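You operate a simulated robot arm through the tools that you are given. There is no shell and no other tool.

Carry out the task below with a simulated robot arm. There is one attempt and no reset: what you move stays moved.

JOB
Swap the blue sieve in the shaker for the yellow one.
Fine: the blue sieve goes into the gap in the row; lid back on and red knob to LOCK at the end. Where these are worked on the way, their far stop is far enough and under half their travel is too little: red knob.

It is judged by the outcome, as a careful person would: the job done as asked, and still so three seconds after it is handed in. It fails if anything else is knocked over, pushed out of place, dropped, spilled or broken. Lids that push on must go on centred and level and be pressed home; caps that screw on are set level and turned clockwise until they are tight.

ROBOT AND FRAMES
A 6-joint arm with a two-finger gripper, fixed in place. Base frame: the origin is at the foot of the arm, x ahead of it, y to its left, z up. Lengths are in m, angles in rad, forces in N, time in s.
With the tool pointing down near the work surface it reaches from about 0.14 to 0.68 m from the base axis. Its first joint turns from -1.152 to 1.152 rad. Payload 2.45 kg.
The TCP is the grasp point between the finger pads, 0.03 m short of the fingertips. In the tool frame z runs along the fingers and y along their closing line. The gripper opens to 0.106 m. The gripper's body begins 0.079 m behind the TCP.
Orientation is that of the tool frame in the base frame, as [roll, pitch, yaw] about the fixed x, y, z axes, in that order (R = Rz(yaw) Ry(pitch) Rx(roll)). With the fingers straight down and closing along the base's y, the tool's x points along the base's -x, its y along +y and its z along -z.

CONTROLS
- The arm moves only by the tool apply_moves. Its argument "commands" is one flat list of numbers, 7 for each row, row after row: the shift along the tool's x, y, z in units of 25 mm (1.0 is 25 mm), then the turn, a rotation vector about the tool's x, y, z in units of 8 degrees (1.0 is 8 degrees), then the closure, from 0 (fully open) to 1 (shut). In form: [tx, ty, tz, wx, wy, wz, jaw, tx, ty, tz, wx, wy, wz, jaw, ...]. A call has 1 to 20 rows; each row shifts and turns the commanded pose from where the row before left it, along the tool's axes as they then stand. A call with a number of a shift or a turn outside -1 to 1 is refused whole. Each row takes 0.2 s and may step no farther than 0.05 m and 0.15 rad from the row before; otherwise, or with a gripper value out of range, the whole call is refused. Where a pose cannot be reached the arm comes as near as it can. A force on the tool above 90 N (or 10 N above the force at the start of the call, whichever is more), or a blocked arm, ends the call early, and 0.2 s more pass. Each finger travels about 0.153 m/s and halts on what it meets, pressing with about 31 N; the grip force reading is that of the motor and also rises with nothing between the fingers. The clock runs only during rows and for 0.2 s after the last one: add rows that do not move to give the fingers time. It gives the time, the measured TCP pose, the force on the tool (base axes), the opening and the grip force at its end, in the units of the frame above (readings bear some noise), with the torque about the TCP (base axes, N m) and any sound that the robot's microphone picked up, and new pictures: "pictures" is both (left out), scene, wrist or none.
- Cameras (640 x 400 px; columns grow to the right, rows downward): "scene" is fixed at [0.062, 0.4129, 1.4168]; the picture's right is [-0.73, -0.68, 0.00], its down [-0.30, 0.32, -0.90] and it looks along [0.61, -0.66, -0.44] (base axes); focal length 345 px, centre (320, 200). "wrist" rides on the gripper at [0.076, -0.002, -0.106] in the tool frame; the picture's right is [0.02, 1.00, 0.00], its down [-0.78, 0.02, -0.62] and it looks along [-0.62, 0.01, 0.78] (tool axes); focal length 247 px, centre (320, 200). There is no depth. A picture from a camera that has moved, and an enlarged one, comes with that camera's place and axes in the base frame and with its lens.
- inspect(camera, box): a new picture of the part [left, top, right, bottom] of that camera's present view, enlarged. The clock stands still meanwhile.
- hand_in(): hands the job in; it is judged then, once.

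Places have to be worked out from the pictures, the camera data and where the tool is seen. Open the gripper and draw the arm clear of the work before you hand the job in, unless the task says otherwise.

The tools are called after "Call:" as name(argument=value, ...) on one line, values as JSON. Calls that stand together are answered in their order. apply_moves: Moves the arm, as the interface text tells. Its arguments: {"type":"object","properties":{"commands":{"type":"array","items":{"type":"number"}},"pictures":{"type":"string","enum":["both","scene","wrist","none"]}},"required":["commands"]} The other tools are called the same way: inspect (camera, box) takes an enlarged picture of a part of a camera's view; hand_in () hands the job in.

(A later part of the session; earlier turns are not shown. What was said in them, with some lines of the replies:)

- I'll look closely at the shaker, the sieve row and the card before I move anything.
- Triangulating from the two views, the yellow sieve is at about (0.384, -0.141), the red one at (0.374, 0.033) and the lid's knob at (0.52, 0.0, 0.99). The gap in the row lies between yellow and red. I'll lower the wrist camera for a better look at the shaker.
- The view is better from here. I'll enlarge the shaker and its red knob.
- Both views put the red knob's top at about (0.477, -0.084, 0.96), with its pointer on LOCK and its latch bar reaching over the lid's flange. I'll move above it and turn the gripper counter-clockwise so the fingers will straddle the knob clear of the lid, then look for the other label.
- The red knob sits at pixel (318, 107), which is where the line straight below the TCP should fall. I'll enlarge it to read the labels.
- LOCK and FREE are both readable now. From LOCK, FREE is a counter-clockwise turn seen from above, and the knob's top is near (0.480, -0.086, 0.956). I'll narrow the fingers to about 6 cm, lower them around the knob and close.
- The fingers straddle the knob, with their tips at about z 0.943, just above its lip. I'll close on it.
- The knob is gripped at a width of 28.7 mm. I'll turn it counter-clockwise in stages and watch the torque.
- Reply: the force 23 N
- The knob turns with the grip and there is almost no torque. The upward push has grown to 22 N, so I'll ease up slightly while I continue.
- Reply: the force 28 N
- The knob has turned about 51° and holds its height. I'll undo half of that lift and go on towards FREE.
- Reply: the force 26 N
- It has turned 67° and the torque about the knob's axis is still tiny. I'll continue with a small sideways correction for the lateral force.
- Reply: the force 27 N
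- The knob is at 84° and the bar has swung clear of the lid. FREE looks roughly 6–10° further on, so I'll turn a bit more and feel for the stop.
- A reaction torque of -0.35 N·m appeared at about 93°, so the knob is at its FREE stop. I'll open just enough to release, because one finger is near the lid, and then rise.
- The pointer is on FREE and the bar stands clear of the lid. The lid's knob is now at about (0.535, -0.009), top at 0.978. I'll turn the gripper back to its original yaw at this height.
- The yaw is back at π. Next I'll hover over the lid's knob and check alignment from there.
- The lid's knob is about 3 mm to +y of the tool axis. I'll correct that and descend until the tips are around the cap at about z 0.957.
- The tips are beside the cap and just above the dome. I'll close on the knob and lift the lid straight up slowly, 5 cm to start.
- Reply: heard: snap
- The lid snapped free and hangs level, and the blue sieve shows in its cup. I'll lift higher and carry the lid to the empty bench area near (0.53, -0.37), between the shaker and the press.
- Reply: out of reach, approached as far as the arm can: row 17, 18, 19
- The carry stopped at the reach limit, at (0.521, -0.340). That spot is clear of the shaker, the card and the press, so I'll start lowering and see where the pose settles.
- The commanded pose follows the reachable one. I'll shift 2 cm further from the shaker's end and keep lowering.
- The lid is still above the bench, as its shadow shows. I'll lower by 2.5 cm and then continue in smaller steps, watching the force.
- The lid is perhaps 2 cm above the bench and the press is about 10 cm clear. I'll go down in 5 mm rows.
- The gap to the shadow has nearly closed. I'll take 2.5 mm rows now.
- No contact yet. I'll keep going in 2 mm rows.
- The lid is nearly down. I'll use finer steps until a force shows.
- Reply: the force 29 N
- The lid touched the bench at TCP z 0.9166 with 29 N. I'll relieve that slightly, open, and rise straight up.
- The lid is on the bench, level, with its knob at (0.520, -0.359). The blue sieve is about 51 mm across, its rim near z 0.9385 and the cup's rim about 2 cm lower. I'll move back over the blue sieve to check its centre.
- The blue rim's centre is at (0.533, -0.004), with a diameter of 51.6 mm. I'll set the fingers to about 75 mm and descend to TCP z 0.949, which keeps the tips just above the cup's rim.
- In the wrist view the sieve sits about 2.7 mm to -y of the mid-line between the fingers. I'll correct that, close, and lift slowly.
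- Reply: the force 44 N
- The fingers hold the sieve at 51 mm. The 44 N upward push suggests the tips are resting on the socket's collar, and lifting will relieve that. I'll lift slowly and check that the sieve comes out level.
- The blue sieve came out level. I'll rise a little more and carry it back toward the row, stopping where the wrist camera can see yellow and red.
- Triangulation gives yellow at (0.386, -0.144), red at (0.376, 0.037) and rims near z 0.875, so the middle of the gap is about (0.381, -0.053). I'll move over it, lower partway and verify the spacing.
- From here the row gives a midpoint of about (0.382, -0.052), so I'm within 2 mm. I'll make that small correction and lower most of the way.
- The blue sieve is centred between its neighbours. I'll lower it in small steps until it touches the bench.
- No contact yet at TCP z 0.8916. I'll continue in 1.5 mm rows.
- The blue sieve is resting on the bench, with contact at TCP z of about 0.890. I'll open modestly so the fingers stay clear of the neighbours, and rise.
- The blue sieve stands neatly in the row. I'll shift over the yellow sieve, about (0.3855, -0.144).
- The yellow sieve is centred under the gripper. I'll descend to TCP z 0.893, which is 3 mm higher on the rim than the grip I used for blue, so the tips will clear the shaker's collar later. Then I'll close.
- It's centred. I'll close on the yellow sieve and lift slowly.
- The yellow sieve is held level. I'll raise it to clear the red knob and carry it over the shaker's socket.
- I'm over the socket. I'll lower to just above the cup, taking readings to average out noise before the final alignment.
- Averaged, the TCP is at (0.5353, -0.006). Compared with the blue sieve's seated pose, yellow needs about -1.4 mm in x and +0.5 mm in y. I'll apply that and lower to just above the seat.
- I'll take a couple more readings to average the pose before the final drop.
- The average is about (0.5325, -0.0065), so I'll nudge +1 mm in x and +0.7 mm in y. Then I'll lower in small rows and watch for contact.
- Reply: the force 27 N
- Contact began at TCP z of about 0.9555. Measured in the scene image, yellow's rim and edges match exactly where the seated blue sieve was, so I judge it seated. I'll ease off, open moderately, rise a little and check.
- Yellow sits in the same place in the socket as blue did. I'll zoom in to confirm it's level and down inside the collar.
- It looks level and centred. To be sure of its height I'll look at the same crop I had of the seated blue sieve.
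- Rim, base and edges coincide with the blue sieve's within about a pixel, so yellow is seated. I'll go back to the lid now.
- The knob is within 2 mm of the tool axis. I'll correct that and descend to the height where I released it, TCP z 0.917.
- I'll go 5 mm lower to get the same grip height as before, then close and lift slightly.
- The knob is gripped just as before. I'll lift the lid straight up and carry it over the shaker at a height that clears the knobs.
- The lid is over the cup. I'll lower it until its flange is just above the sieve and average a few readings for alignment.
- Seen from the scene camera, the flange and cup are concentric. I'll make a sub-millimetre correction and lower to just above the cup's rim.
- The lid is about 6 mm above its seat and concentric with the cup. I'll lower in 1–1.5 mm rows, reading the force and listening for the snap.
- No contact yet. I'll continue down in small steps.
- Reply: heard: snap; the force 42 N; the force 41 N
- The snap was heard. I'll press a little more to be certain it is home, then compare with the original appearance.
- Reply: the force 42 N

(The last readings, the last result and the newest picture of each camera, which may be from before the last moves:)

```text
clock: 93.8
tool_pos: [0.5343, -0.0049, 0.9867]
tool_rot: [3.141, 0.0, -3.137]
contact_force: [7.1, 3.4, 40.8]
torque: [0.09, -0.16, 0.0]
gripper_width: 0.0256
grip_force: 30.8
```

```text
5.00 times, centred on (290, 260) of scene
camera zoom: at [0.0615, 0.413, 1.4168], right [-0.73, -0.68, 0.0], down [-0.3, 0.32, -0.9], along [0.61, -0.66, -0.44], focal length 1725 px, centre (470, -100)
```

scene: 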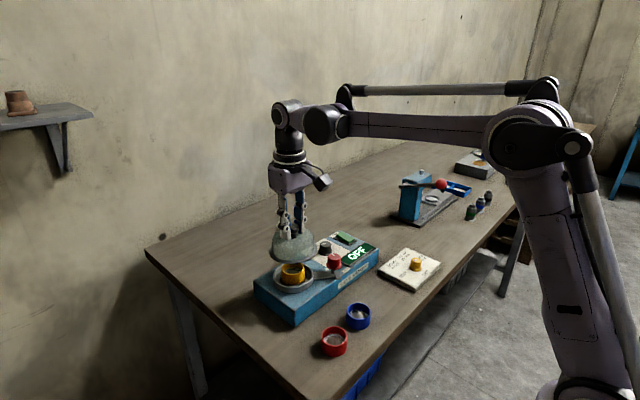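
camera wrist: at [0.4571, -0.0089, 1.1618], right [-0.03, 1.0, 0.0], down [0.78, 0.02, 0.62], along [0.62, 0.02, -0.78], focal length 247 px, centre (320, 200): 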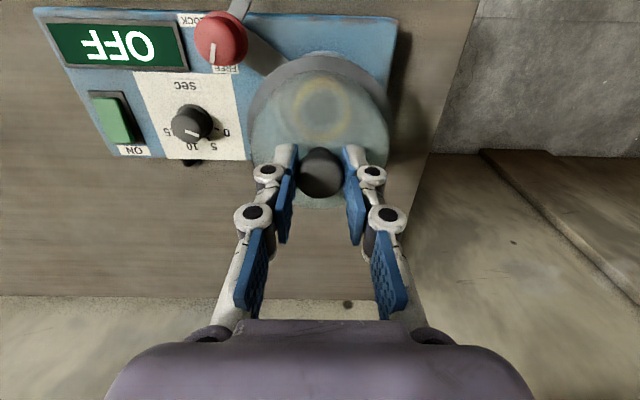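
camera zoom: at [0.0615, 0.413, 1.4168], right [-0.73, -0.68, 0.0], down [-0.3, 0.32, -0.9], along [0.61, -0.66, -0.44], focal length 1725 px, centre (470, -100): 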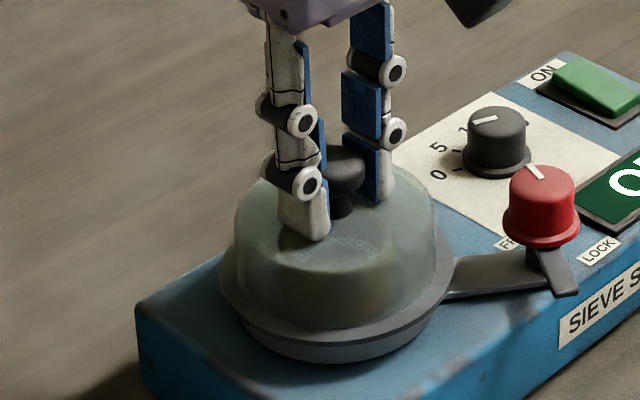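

The extra push was held at about 40 N, with the fingers starting to slide on the knob. The lid now looks identical to the starting picture. I'll release, rise and inspect it.

Call:
apply_moves(commands=[0, 0, -0.05, 0, 0, 0, 1, 0, 0, 0, 0, 0, 0, 0.4, 0, 0, 0, 0, 0, 0, 0.4, 0, 0, -0.4, 0, 0, 0, 0.4, 0, 0, -0.8, 0, 0, 0, 0.4, 0, 0, -0.9, 0, 0, 0, 0.4, 0, 0, -0.9, 0, 0, 0, 0.4, 0, 0, 0, 0, 0, 0, 0.4])

Call:
inspect(camera="scene", box=[260, 240, 330, 300])

Call:
inspect(camera="wrist", box=[220, 40, 420, 185])

```text
clock: 95.6
tool_pos: [0.5341, -0.0052, 1.0612]
tool_rot: [3.141, 0.0, -3.136]
contact_force: [0.3, -0.1, 0.9]
torque: [0.01, -0.02, 0.01]
gripper_width: 0.0636
grip_force: 0.1
camera wrist: at [0.4571, -0.0077, 1.1678], right [-0.03, 1.0, 0.0], down [0.78, 0.02, 0.62], along [0.62, 0.02, -0.78], focal length 247 px, centre (320, 200)
```

scene: 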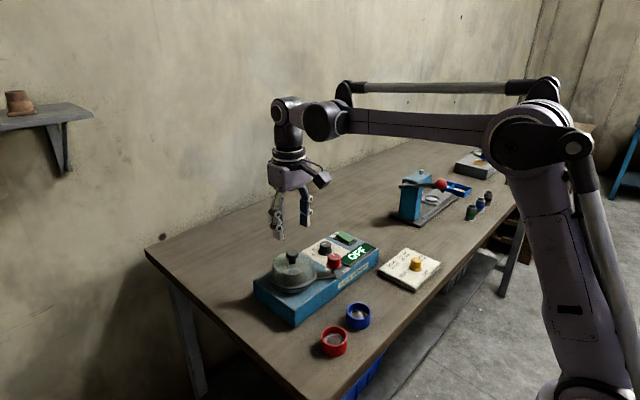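
wrist: 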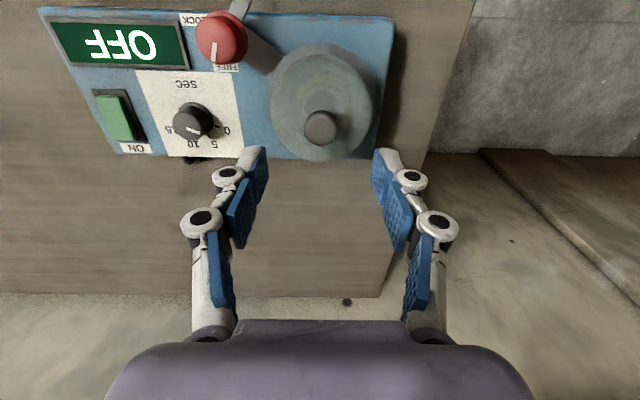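

```text
6.67 times, centred on (295, 270) of scene
camera zoom: at [0.062, 0.4129, 1.4168], right [-0.73, -0.68, 0.0], down [-0.3, 0.32, -0.9], along [0.61, -0.66, -0.44], focal length 2300 px, centre (487, -267)
```

zoom: 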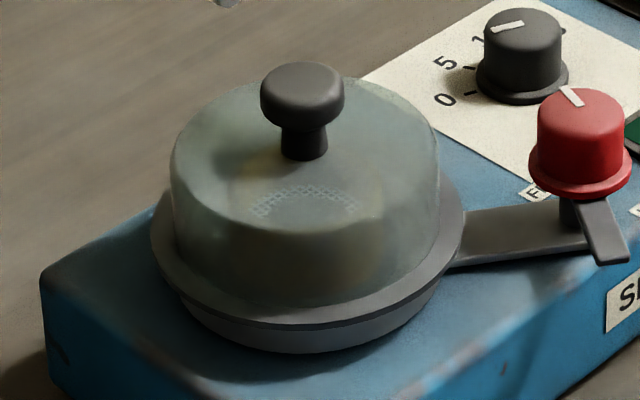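

```text
2.76 times, centred on (320, 112) of wrist
camera zoom: at [0.4571, -0.0077, 1.1678], right [-0.03, 1.0, 0.0], down [0.78, 0.02, 0.62], along [0.62, 0.02, -0.78], focal length 681 px, centre (320, 441)
```

zoom: 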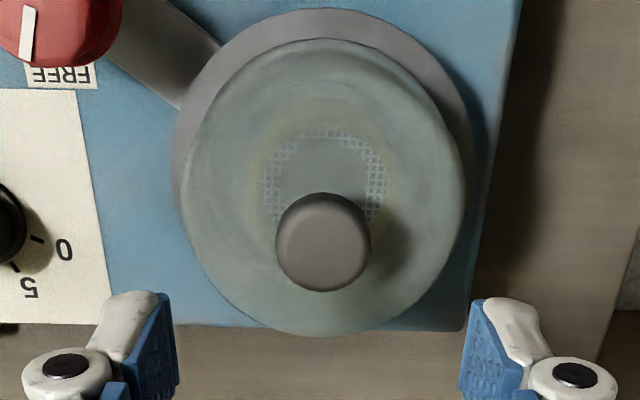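

The lid is level, concentric and at its original height. Next is the red knob: I'll rise, move above its axis at about (0.4815, -0.086), and turn the gripper to the yaw I released it at.

Call:
apply_moves(commands=[0, 0, -1, 0, 0, 0, 0.4, 0, 0, -1, 0, 0, 0, 0.4, 0.525, -0.805, 0, 0, 0, 0, 0.4, 0.525, -0.805, 0, 0, 0, 0, 0.4, 0.525, -0.805, 0, 0, 0, 0, 0.4, 0.525, -0.805, 0, 0, 0, 0, 0.4, 0, 0, 0, 0, 0, 0, 0.52], pictures="none")

Call:
apply_moves(commands=[0, 0, 0, 0, 0, -0.983, 0.52, 0, 0, 0, 0, 0, -0.983, 0.52, 0, 0, 0, 0, 0, -0.983, 0.52, 0, 0, 0, 0, 0, -0.983, 0.52, 0, 0, 0, 0, 0, -0.983, 0.52, 0, 0, 0, 0, 0, -0.983, 0.52, 0, 0, 0, 0, 0, -0.983, 0.52, 0, 0, 0, 0, 0, -0.983, 0.52, 0, 0, 0, 0, 0, -0.983, 0.52, 0, 0, 0, 0, 0, -0.983, 0.52, 0, 0, 0, 0, 0, -0.983, 0.52, 0, 0, 0, 0, 0, -0.983, 0.52, 0, 0, 0, 0, 0, -0.983, 0.52, 0, 0, 0, 0, 0, -0.983, 0.52, 0, 0, 0, 0, 0, -0.983, 0.52, 0, 0, 0, 0, 0, -0.983, 0.52, 0, 0, 0, 0, 0, -0.983, 0.52, 0, 0, 0, 0, 0, -0.983, 0.52, 0, 0, 0, 0, 0, -0.983, 0.52, 0, 0, 0, 0, 0, 0, 0.52])

Call:
inspect(camera="wrist", box=[240, 40, 400, 140])

```text
clock: 97.2
tool_pos: [0.4805, -0.0871, 1.1105]
tool_rot: [3.141, 0.0, -3.136]
contact_force: [-0.6, -0.1, 0.1]
torque: [0.0, 0.01, -0.01]
gripper_width: 0.051
grip_force: 0.1
```

```text
clock: 101.4
tool_pos: [0.4811, -0.0868, 1.1114]
tool_rot: [3.14, -0.001, -0.53]
contact_force: [0.8, 0.4, -0.2]
torque: [-0.01, -0.01, -0.02]
gripper_width: 0.051
grip_force: 0.0
camera wrist: at [0.5483, -0.1237, 1.2183], right [-0.49, -0.87, 0.0], down [-0.69, 0.38, 0.62], along [-0.54, 0.3, -0.78], focal length 247 px, centre (320, 200)
```

scene: 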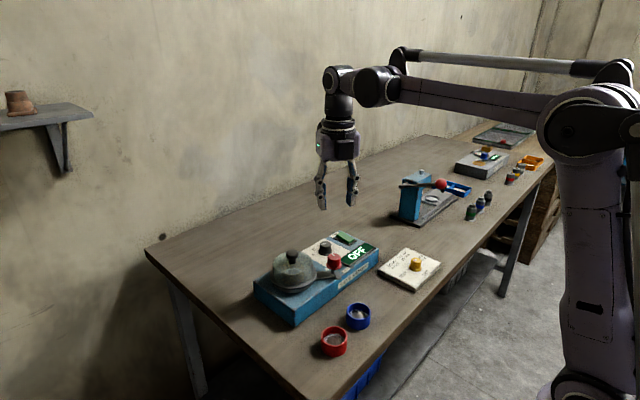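
wrist: 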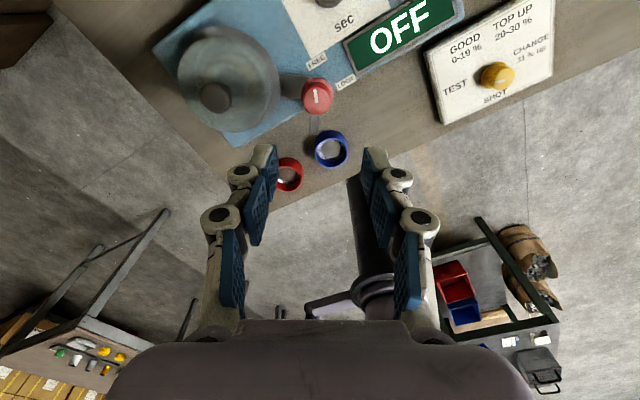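

```text
4.00 times, centred on (320, 90) of wrist
camera zoom: at [0.5483, -0.1237, 1.2183], right [-0.49, -0.87, 0.0], down [-0.69, 0.38, 0.62], along [-0.54, 0.3, -0.78], focal length 988 px, centre (320, 640)
```

zoom: 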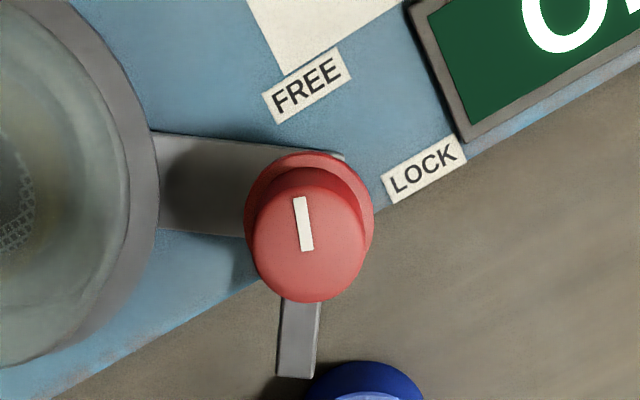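

The knob is under the gripper and still points to FREE. I'll descend around it with the fingers at about 51 mm and then check alignment.

Call:
apply_moves(commands=[-0.04, 0, 0.85, 0, 0, 0, 0.52, 0, 0, 0.85, 0, 0, 0, 0.52, 0, 0, 0.85, 0, 0, 0, 0.52, 0, 0, 0.85, 0, 0, 0, 0.52, 0, 0, 0.8, 0, 0, 0, 0.52, 0, 0, 0.7, 0, 0, 0, 0.52, 0, 0, 0.6, 0, 0, 0, 0.52, 0, 0, 0, 0, 0, 0, 0.52])

Call:
inspect(camera="wrist", box=[240, 90, 400, 220])

Call:
inspect(camera="scene", box=[290, 220, 380, 290])

```text
clock: 103.2
tool_pos: [0.481, -0.0872, 0.9744]
tool_rot: [-3.141, 0.0, -0.531]
contact_force: [0.2, 0.7, -0.3]
torque: [0.0, 0.02, -0.01]
gripper_width: 0.0509
grip_force: 0.1
camera wrist: at [0.5475, -0.1238, 1.0807], right [-0.49, -0.87, 0.0], down [-0.68, 0.38, 0.62], along [-0.54, 0.3, -0.78], focal length 247 px, centre (320, 200)
```

scene: 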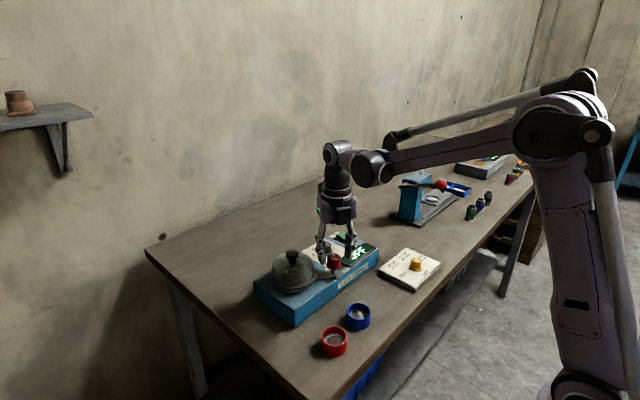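
wrist: 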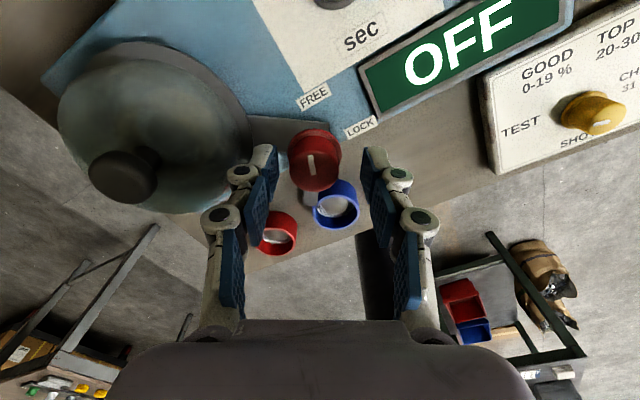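

```text
3.08 times, centred on (320, 155) of wrist
camera zoom: at [0.5475, -0.1238, 1.0807], right [-0.49, -0.87, 0.0], down [-0.68, 0.38, 0.62], along [-0.54, 0.3, -0.78], focal length 760 px, centre (320, 338)
```

zoom: 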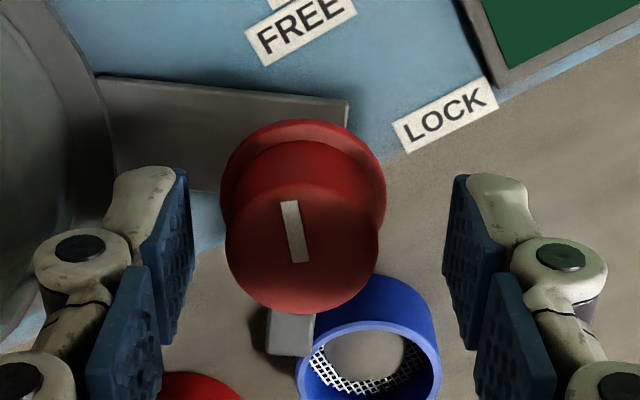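

```text
5.71 times, centred on (335, 255) of scene
camera zoom: at [0.062, 0.4129, 1.4168], right [-0.73, -0.68, 0.0], down [-0.3, 0.32, -0.9], along [0.61, -0.66, -0.44], focal length 1972 px, centre (234, -114)
```

zoom: 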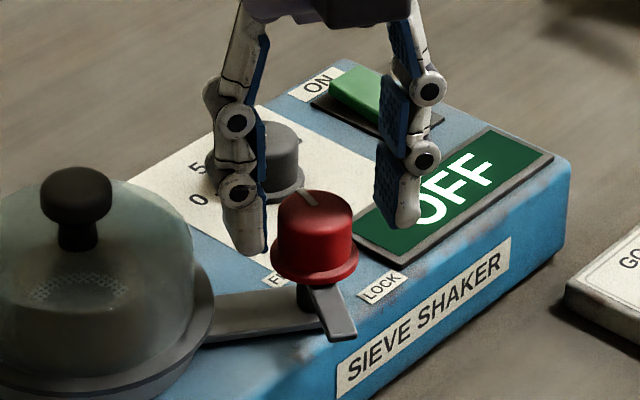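

The knob sits about 3 mm off the fingers' mid-line along their closing direction. I'll correct that, close, and check the lateral force.

Call:
apply_moves(commands=[0, -0.125, 0.05, 0, 0, 0, 0.52, 0, 0, 0, 0, 0, 0, 0.52, 0, 0, 0, 0, 0, 0, 1, 0, 0, 0, 0, 0, 0, 1, 0, 0, 0, 0, 0, 0, 1], pictures="wrist")

```text
clock: 104.4
tool_pos: [0.4824, -0.0831, 0.9728]
tool_rot: [-3.14, -0.002, -0.531]
contact_force: [3.5, 1.7, 8.6]
torque: [0.11, 0.09, 0.0]
gripper_width: 0.0285
grip_force: 44.9
camera wrist: at [0.549, -0.1209, 1.0797], right [-0.49, -0.87, 0.0], down [-0.68, 0.38, 0.62], along [-0.54, 0.3, -0.78], focal length 247 px, centre (320, 200)
```

wrist: 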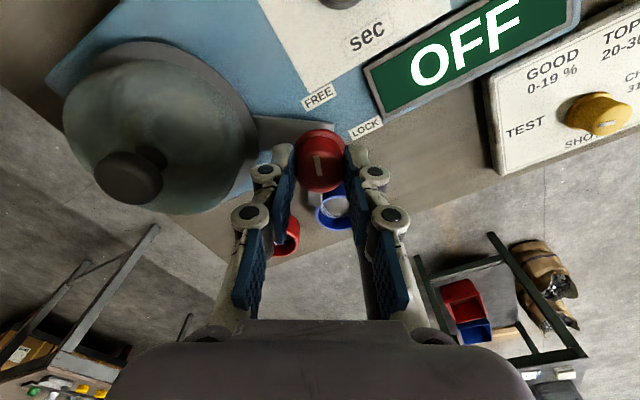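

The grip is clean with little side force. I'll turn the knob clockwise towards LOCK in stages.

Call:
apply_moves(commands=[0, 0, 0, 0, 0, 0.7, 1, 0, 0, 0, 0, 0, 0.7, 1, 0, 0, 0, 0, 0, 0.7, 1, 0, 0, 0, 0, 0, 0.7, 1, 0, 0, 0, 0, 0, 0.7, 1, 0, 0, 0, 0, 0, 0, 1], pictures="none")

Call:
apply_moves(commands=[0, 0, 0, 0, 0, 0.7, 1, 0, 0, 0, 0, 0, 0.7, 1, 0, 0, 0, 0, 0, 0.7, 1, 0, 0, 0, 0, 0, 0.7, 1, 0, 0, 0, 0, 0, 0.7, 1, 0, 0, 0, 0, 0, 0, 1], pictures="wrist")

```text
clock: 105.8
tool_pos: [0.482, -0.0844, 0.9731]
tool_rot: [3.138, 0.002, -1.021]
contact_force: [-7.6, -1.5, -2.4]
torque: [-0.54, -0.06, -0.01]
gripper_width: 0.0284
grip_force: 44.8
```

```text
clock: 107.2
tool_pos: [0.4801, -0.0848, 0.9732]
tool_rot: [3.137, 0.001, -1.509]
contact_force: [-15.9, -3.9, 0.6]
torque: [0.26, 0.41, 0.0]
gripper_width: 0.0283
grip_force: 44.6
camera wrist: at [0.4877, -0.1594, 1.0795], right [-1.0, -0.08, 0.0], down [-0.06, 0.78, 0.62], along [-0.05, 0.62, -0.78], focal length 247 px, centre (320, 200)
```

wrist: 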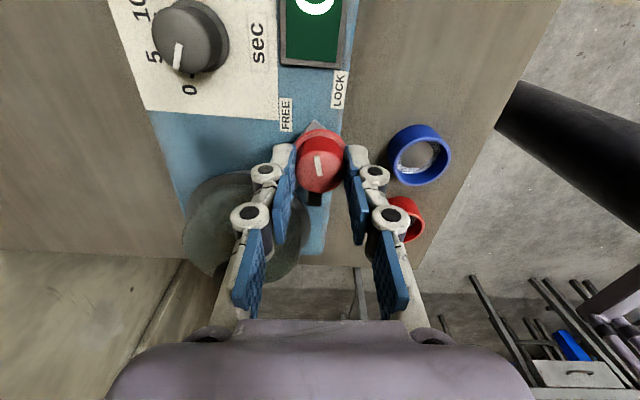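

It has turned 56° so far, smoothly. Continuing.

Call:
apply_moves(commands=[0, 0, 0, 0, 0, 0.7, 1, 0, 0, 0, 0, 0, 0.7, 1, 0, 0, 0, 0, 0, 0.7, 1, 0, 0, 0, 0, 0, 0.7, 1, 0, 0, 0, 0, 0, 0, 1], pictures="none")

Call:
apply_moves(commands=[0, 0, 0, 0, 0, 0.5, 1, 0, 0, 0, 0, 0, 0.5, 1, 0, 0, 0, 0, 0, 0.4, 1, 0, 0, 0, 0, 0, 0, 1], pictures="wrist")

Call:
inspect(camera="wrist", box=[240, 60, 400, 220])

```text
clock: 108.4
tool_pos: [0.4803, -0.0841, 0.9733]
tool_rot: [3.135, 0.0, -1.902]
contact_force: [-18.8, -3.2, -4.7]
torque: [0.43, 0.39, 0.05]
gripper_width: 0.0285
grip_force: 44.7
```

```text
clock: 109.4
tool_pos: [0.4798, -0.0843, 0.9732]
tool_rot: [3.136, -0.001, -2.094]
contact_force: [-19.9, -1.4, -15.5]
torque: [0.2, 0.37, 0.12]
gripper_width: 0.0282
grip_force: 44.6
camera wrist: at [0.4438, -0.1509, 1.0798], right [-0.88, 0.48, 0.01], down [0.38, 0.69, 0.62], along [0.3, 0.55, -0.78], focal length 247 px, centre (320, 200)
```

wrist: 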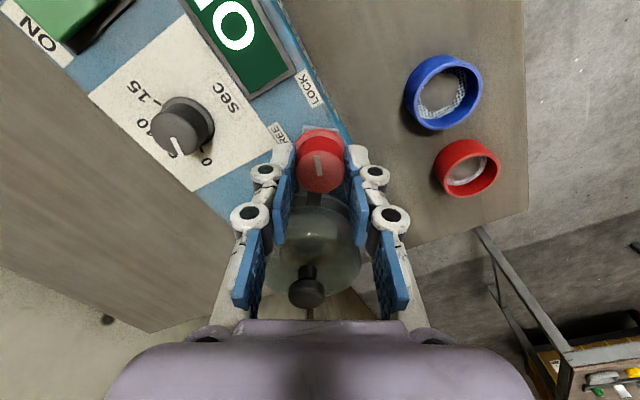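

```text
2.50 times, centred on (320, 140) of wrist
camera zoom: at [0.4438, -0.1509, 1.0798], right [-0.88, 0.48, 0.01], down [0.38, 0.69, 0.62], along [0.3, 0.55, -0.78], focal length 617 px, centre (320, 350)
```

zoom: 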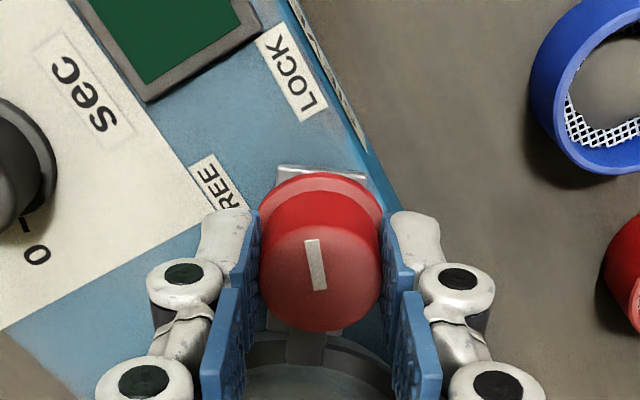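

It's at 89.6° with the pointer nearly on LOCK. I'll turn in small increments until the stop is felt.

Call:
apply_moves(commands=[0, 0, 0, 0, 0, 0.4, 1, 0, 0, 0, 0, 0, 0, 1], pictures="none")

Call:
apply_moves(commands=[0, 0, 0, 0, 0, 0.4, 1, 0, 0, 0, 0, 0, 0, 1], pictures="wrist")

Call:
inspect(camera="wrist", box=[240, 60, 400, 220])

```text
clock: 110.0
tool_pos: [0.4806, -0.0835, 0.9735]
tool_rot: [3.134, -0.002, -2.15]
contact_force: [-20.6, -0.7, -13.4]
torque: [-0.04, 0.58, 0.61]
gripper_width: 0.0284
grip_force: 45.1
```

```text
clock: 110.6
tool_pos: [0.4804, -0.084, 0.9724]
tool_rot: [3.135, -0.003, -2.206]
contact_force: [-20.6, -0.4, 2.1]
torque: [0.29, 0.52, 0.51]
gripper_width: 0.029
grip_force: 45.6
camera wrist: at [0.4372, -0.146, 1.0802], right [-0.82, 0.58, 0.01], down [0.46, 0.64, 0.62], along [0.35, 0.51, -0.78], focal length 247 px, centre (320, 200)
```

wrist: 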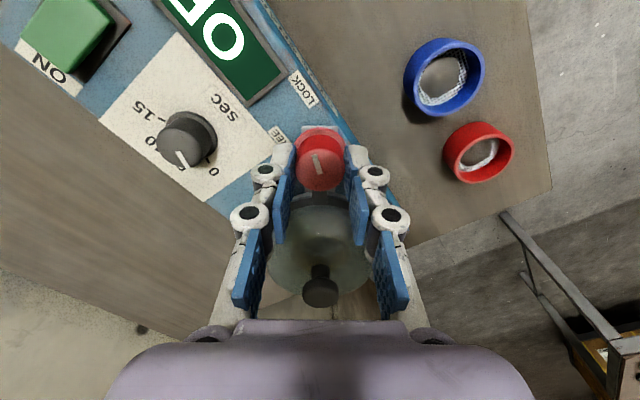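

```text
2.50 times, centred on (320, 140) of wrist
camera zoom: at [0.4372, -0.146, 1.0802], right [-0.82, 0.58, 0.01], down [0.46, 0.64, 0.62], along [0.35, 0.51, -0.78], focal length 617 px, centre (320, 350)
```

zoom: 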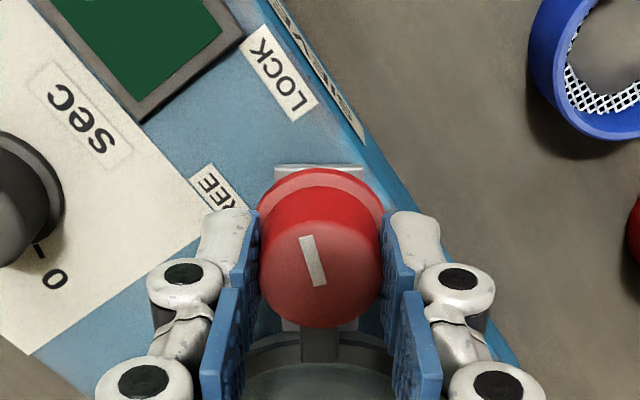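

The torque reached 0.6 N·m and the fingers then slipped slightly on the knob, so it is at the LOCK stop with the bar over the lid's flange. I'll open, rise and check.

Call:
apply_moves(commands=[0, 0, 0, 0, 0, 0, 0.8, 0, 0, 0, 0, 0, 0, 0.45, 0, 0, 0, 0, 0, 0, 0.45, 0, 0, -0.4, 0, 0, 0, 0.45, 0, 0, -0.8, 0, 0, 0, 0.45, 0, 0, -0.9, 0, 0, 0, 0.45, 0, 0, -0.9, 0, 0, 0, 0.45, 0, 0, -0.9, 0, 0, 0, 0.3, 0, 0, -0.9, 0, 0, 0, 0, 0, 0, 0, 0, 0, 0, 0])

Call:
inspect(camera="scene", box=[240, 220, 400, 320])

Call:
inspect(camera="wrist", box=[240, 50, 400, 230])

```text
clock: 112.8
tool_pos: [0.4826, -0.0819, 1.0931]
tool_rot: [3.141, -0.001, -2.206]
contact_force: [0.1, -0.2, 0.0]
torque: [0.01, 0.02, 0.02]
gripper_width: 0.106
grip_force: 0.1
camera wrist: at [0.4386, -0.1447, 1.1991], right [-0.82, 0.58, 0.0], down [0.45, 0.64, 0.62], along [0.36, 0.51, -0.78], focal length 247 px, centre (320, 200)
```

scene: 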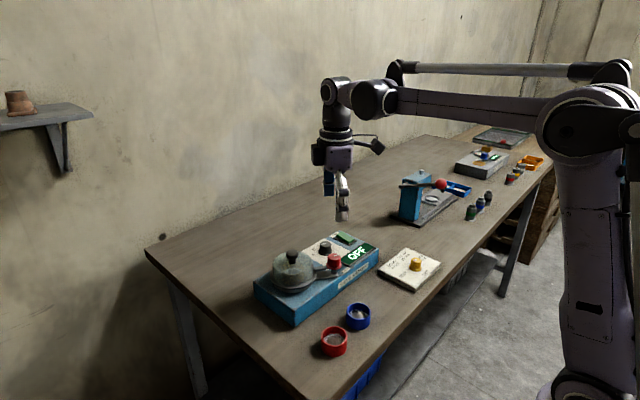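
wrist: 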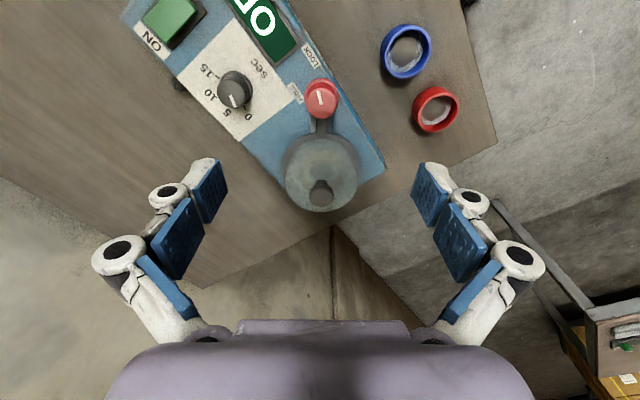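

```text
4.00 times, centred on (320, 270) of scene
camera zoom: at [0.062, 0.4129, 1.4168], right [-0.73, -0.68, 0.0], down [-0.3, 0.32, -0.9], along [0.61, -0.66, -0.44], focal length 1380 px, centre (320, -80)
```

zoom: 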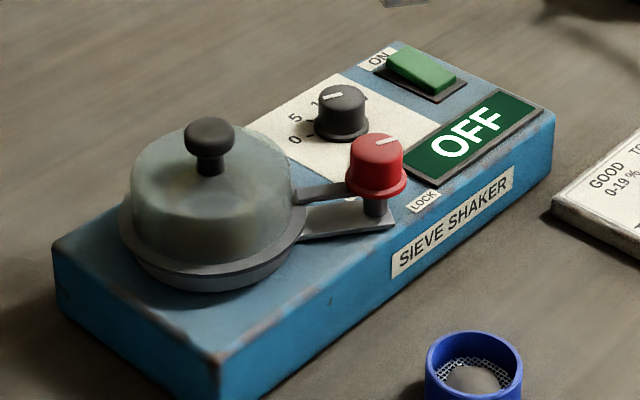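

```text
2.22 times, centred on (320, 140) of wrist
camera zoom: at [0.4386, -0.1447, 1.1991], right [-0.82, 0.58, 0.0], down [0.45, 0.64, 0.62], along [0.36, 0.51, -0.78], focal length 549 px, centre (320, 333)
```

zoom: 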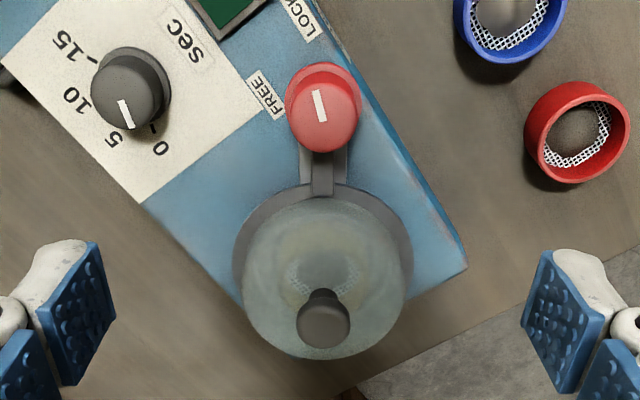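

The picture matches the start: pointer on LOCK, bar over the flange, lid level, blue in the row and the display still OFF. I'll draw the arm well clear.

Call:
apply_moves(commands=[0, 0, -1, 0, 0, 0, 0, 0, 0, -1, 0, 0, 0, 0, 0, 0, -1, 0, 0, 0, 0, 0, 0, -1, 0, 0, 0, 0, 0, 0, -1, 0, 0, 0, 0, 0, 0, -1, 0, 0, 0, 0, 0, 0, 0, 0, 0, 0, 0])

Call:
inspect(camera="scene", box=[240, 220, 460, 370])

```text
clock: 114.4
tool_pos: [0.4816, -0.084, 1.2433]
tool_rot: [-3.14, 0.002, -2.207]
contact_force: [0.0, 0.0, 0.4]
torque: [0.01, -0.03, 0.01]
gripper_width: 0.1061
grip_force: 0.1
camera wrist: at [0.4383, -0.1457, 1.3493], right [-0.82, 0.58, 0.0], down [0.45, 0.64, 0.62], along [0.36, 0.51, -0.78], focal length 247 px, centre (320, 200)
```

scene: 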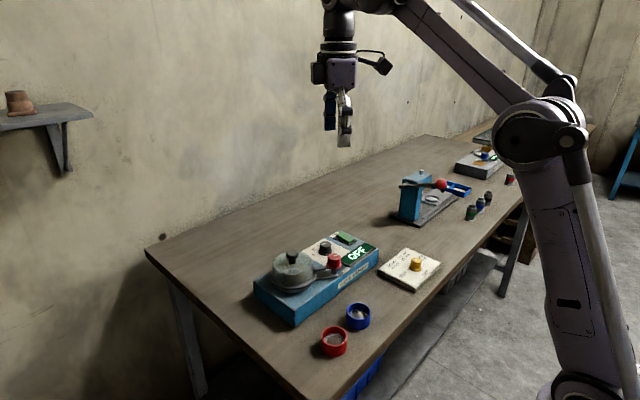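
wrist: 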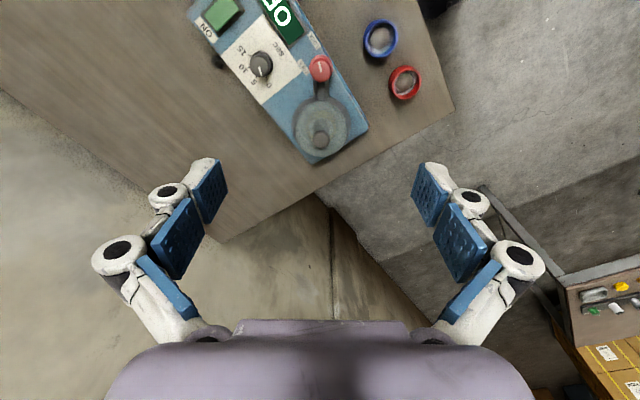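

```text
2.67 times, centred on (350, 295) of scene
camera zoom: at [0.062, 0.4129, 1.4168], right [-0.73, -0.68, 0.0], down [-0.3, 0.32, -0.9], along [0.61, -0.66, -0.44], focal length 920 px, centre (240, -53)
```

zoom: 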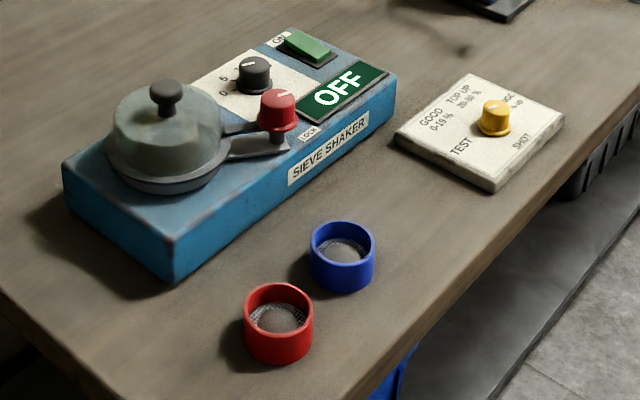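

Everything is in place: yellow in the shaker, blue in its gap beside red, the lid on and locked, nothing else moved, and the arm clear with the gripper open. I'm handing in.

Call:
hand_in()

```text
The job is handed in.
```

I swapped the sieves and handed the job in. The yellow sieve is in the shaker and the blue one stands in the row gap, next to the red one.

- **Yellow sieve:** it sits level in the socket, and the pictures put it where the blue one was to within about a pixel. The arm felt contact about 3 mm higher than I expected. I went by the pictures and did not press it down again.
- **Lid:** it went back on centred and level. I heard it snap and pressed it to about 40 N.
- **Red knob:** I turned it clockwise to its stop at LOCK, with the bar back over the lid's edge.
- **Everything else:** the last pictures show nothing spilled, knocked over or moved. The shaker still reads OFF, and the arm is raised clear with the gripper open.
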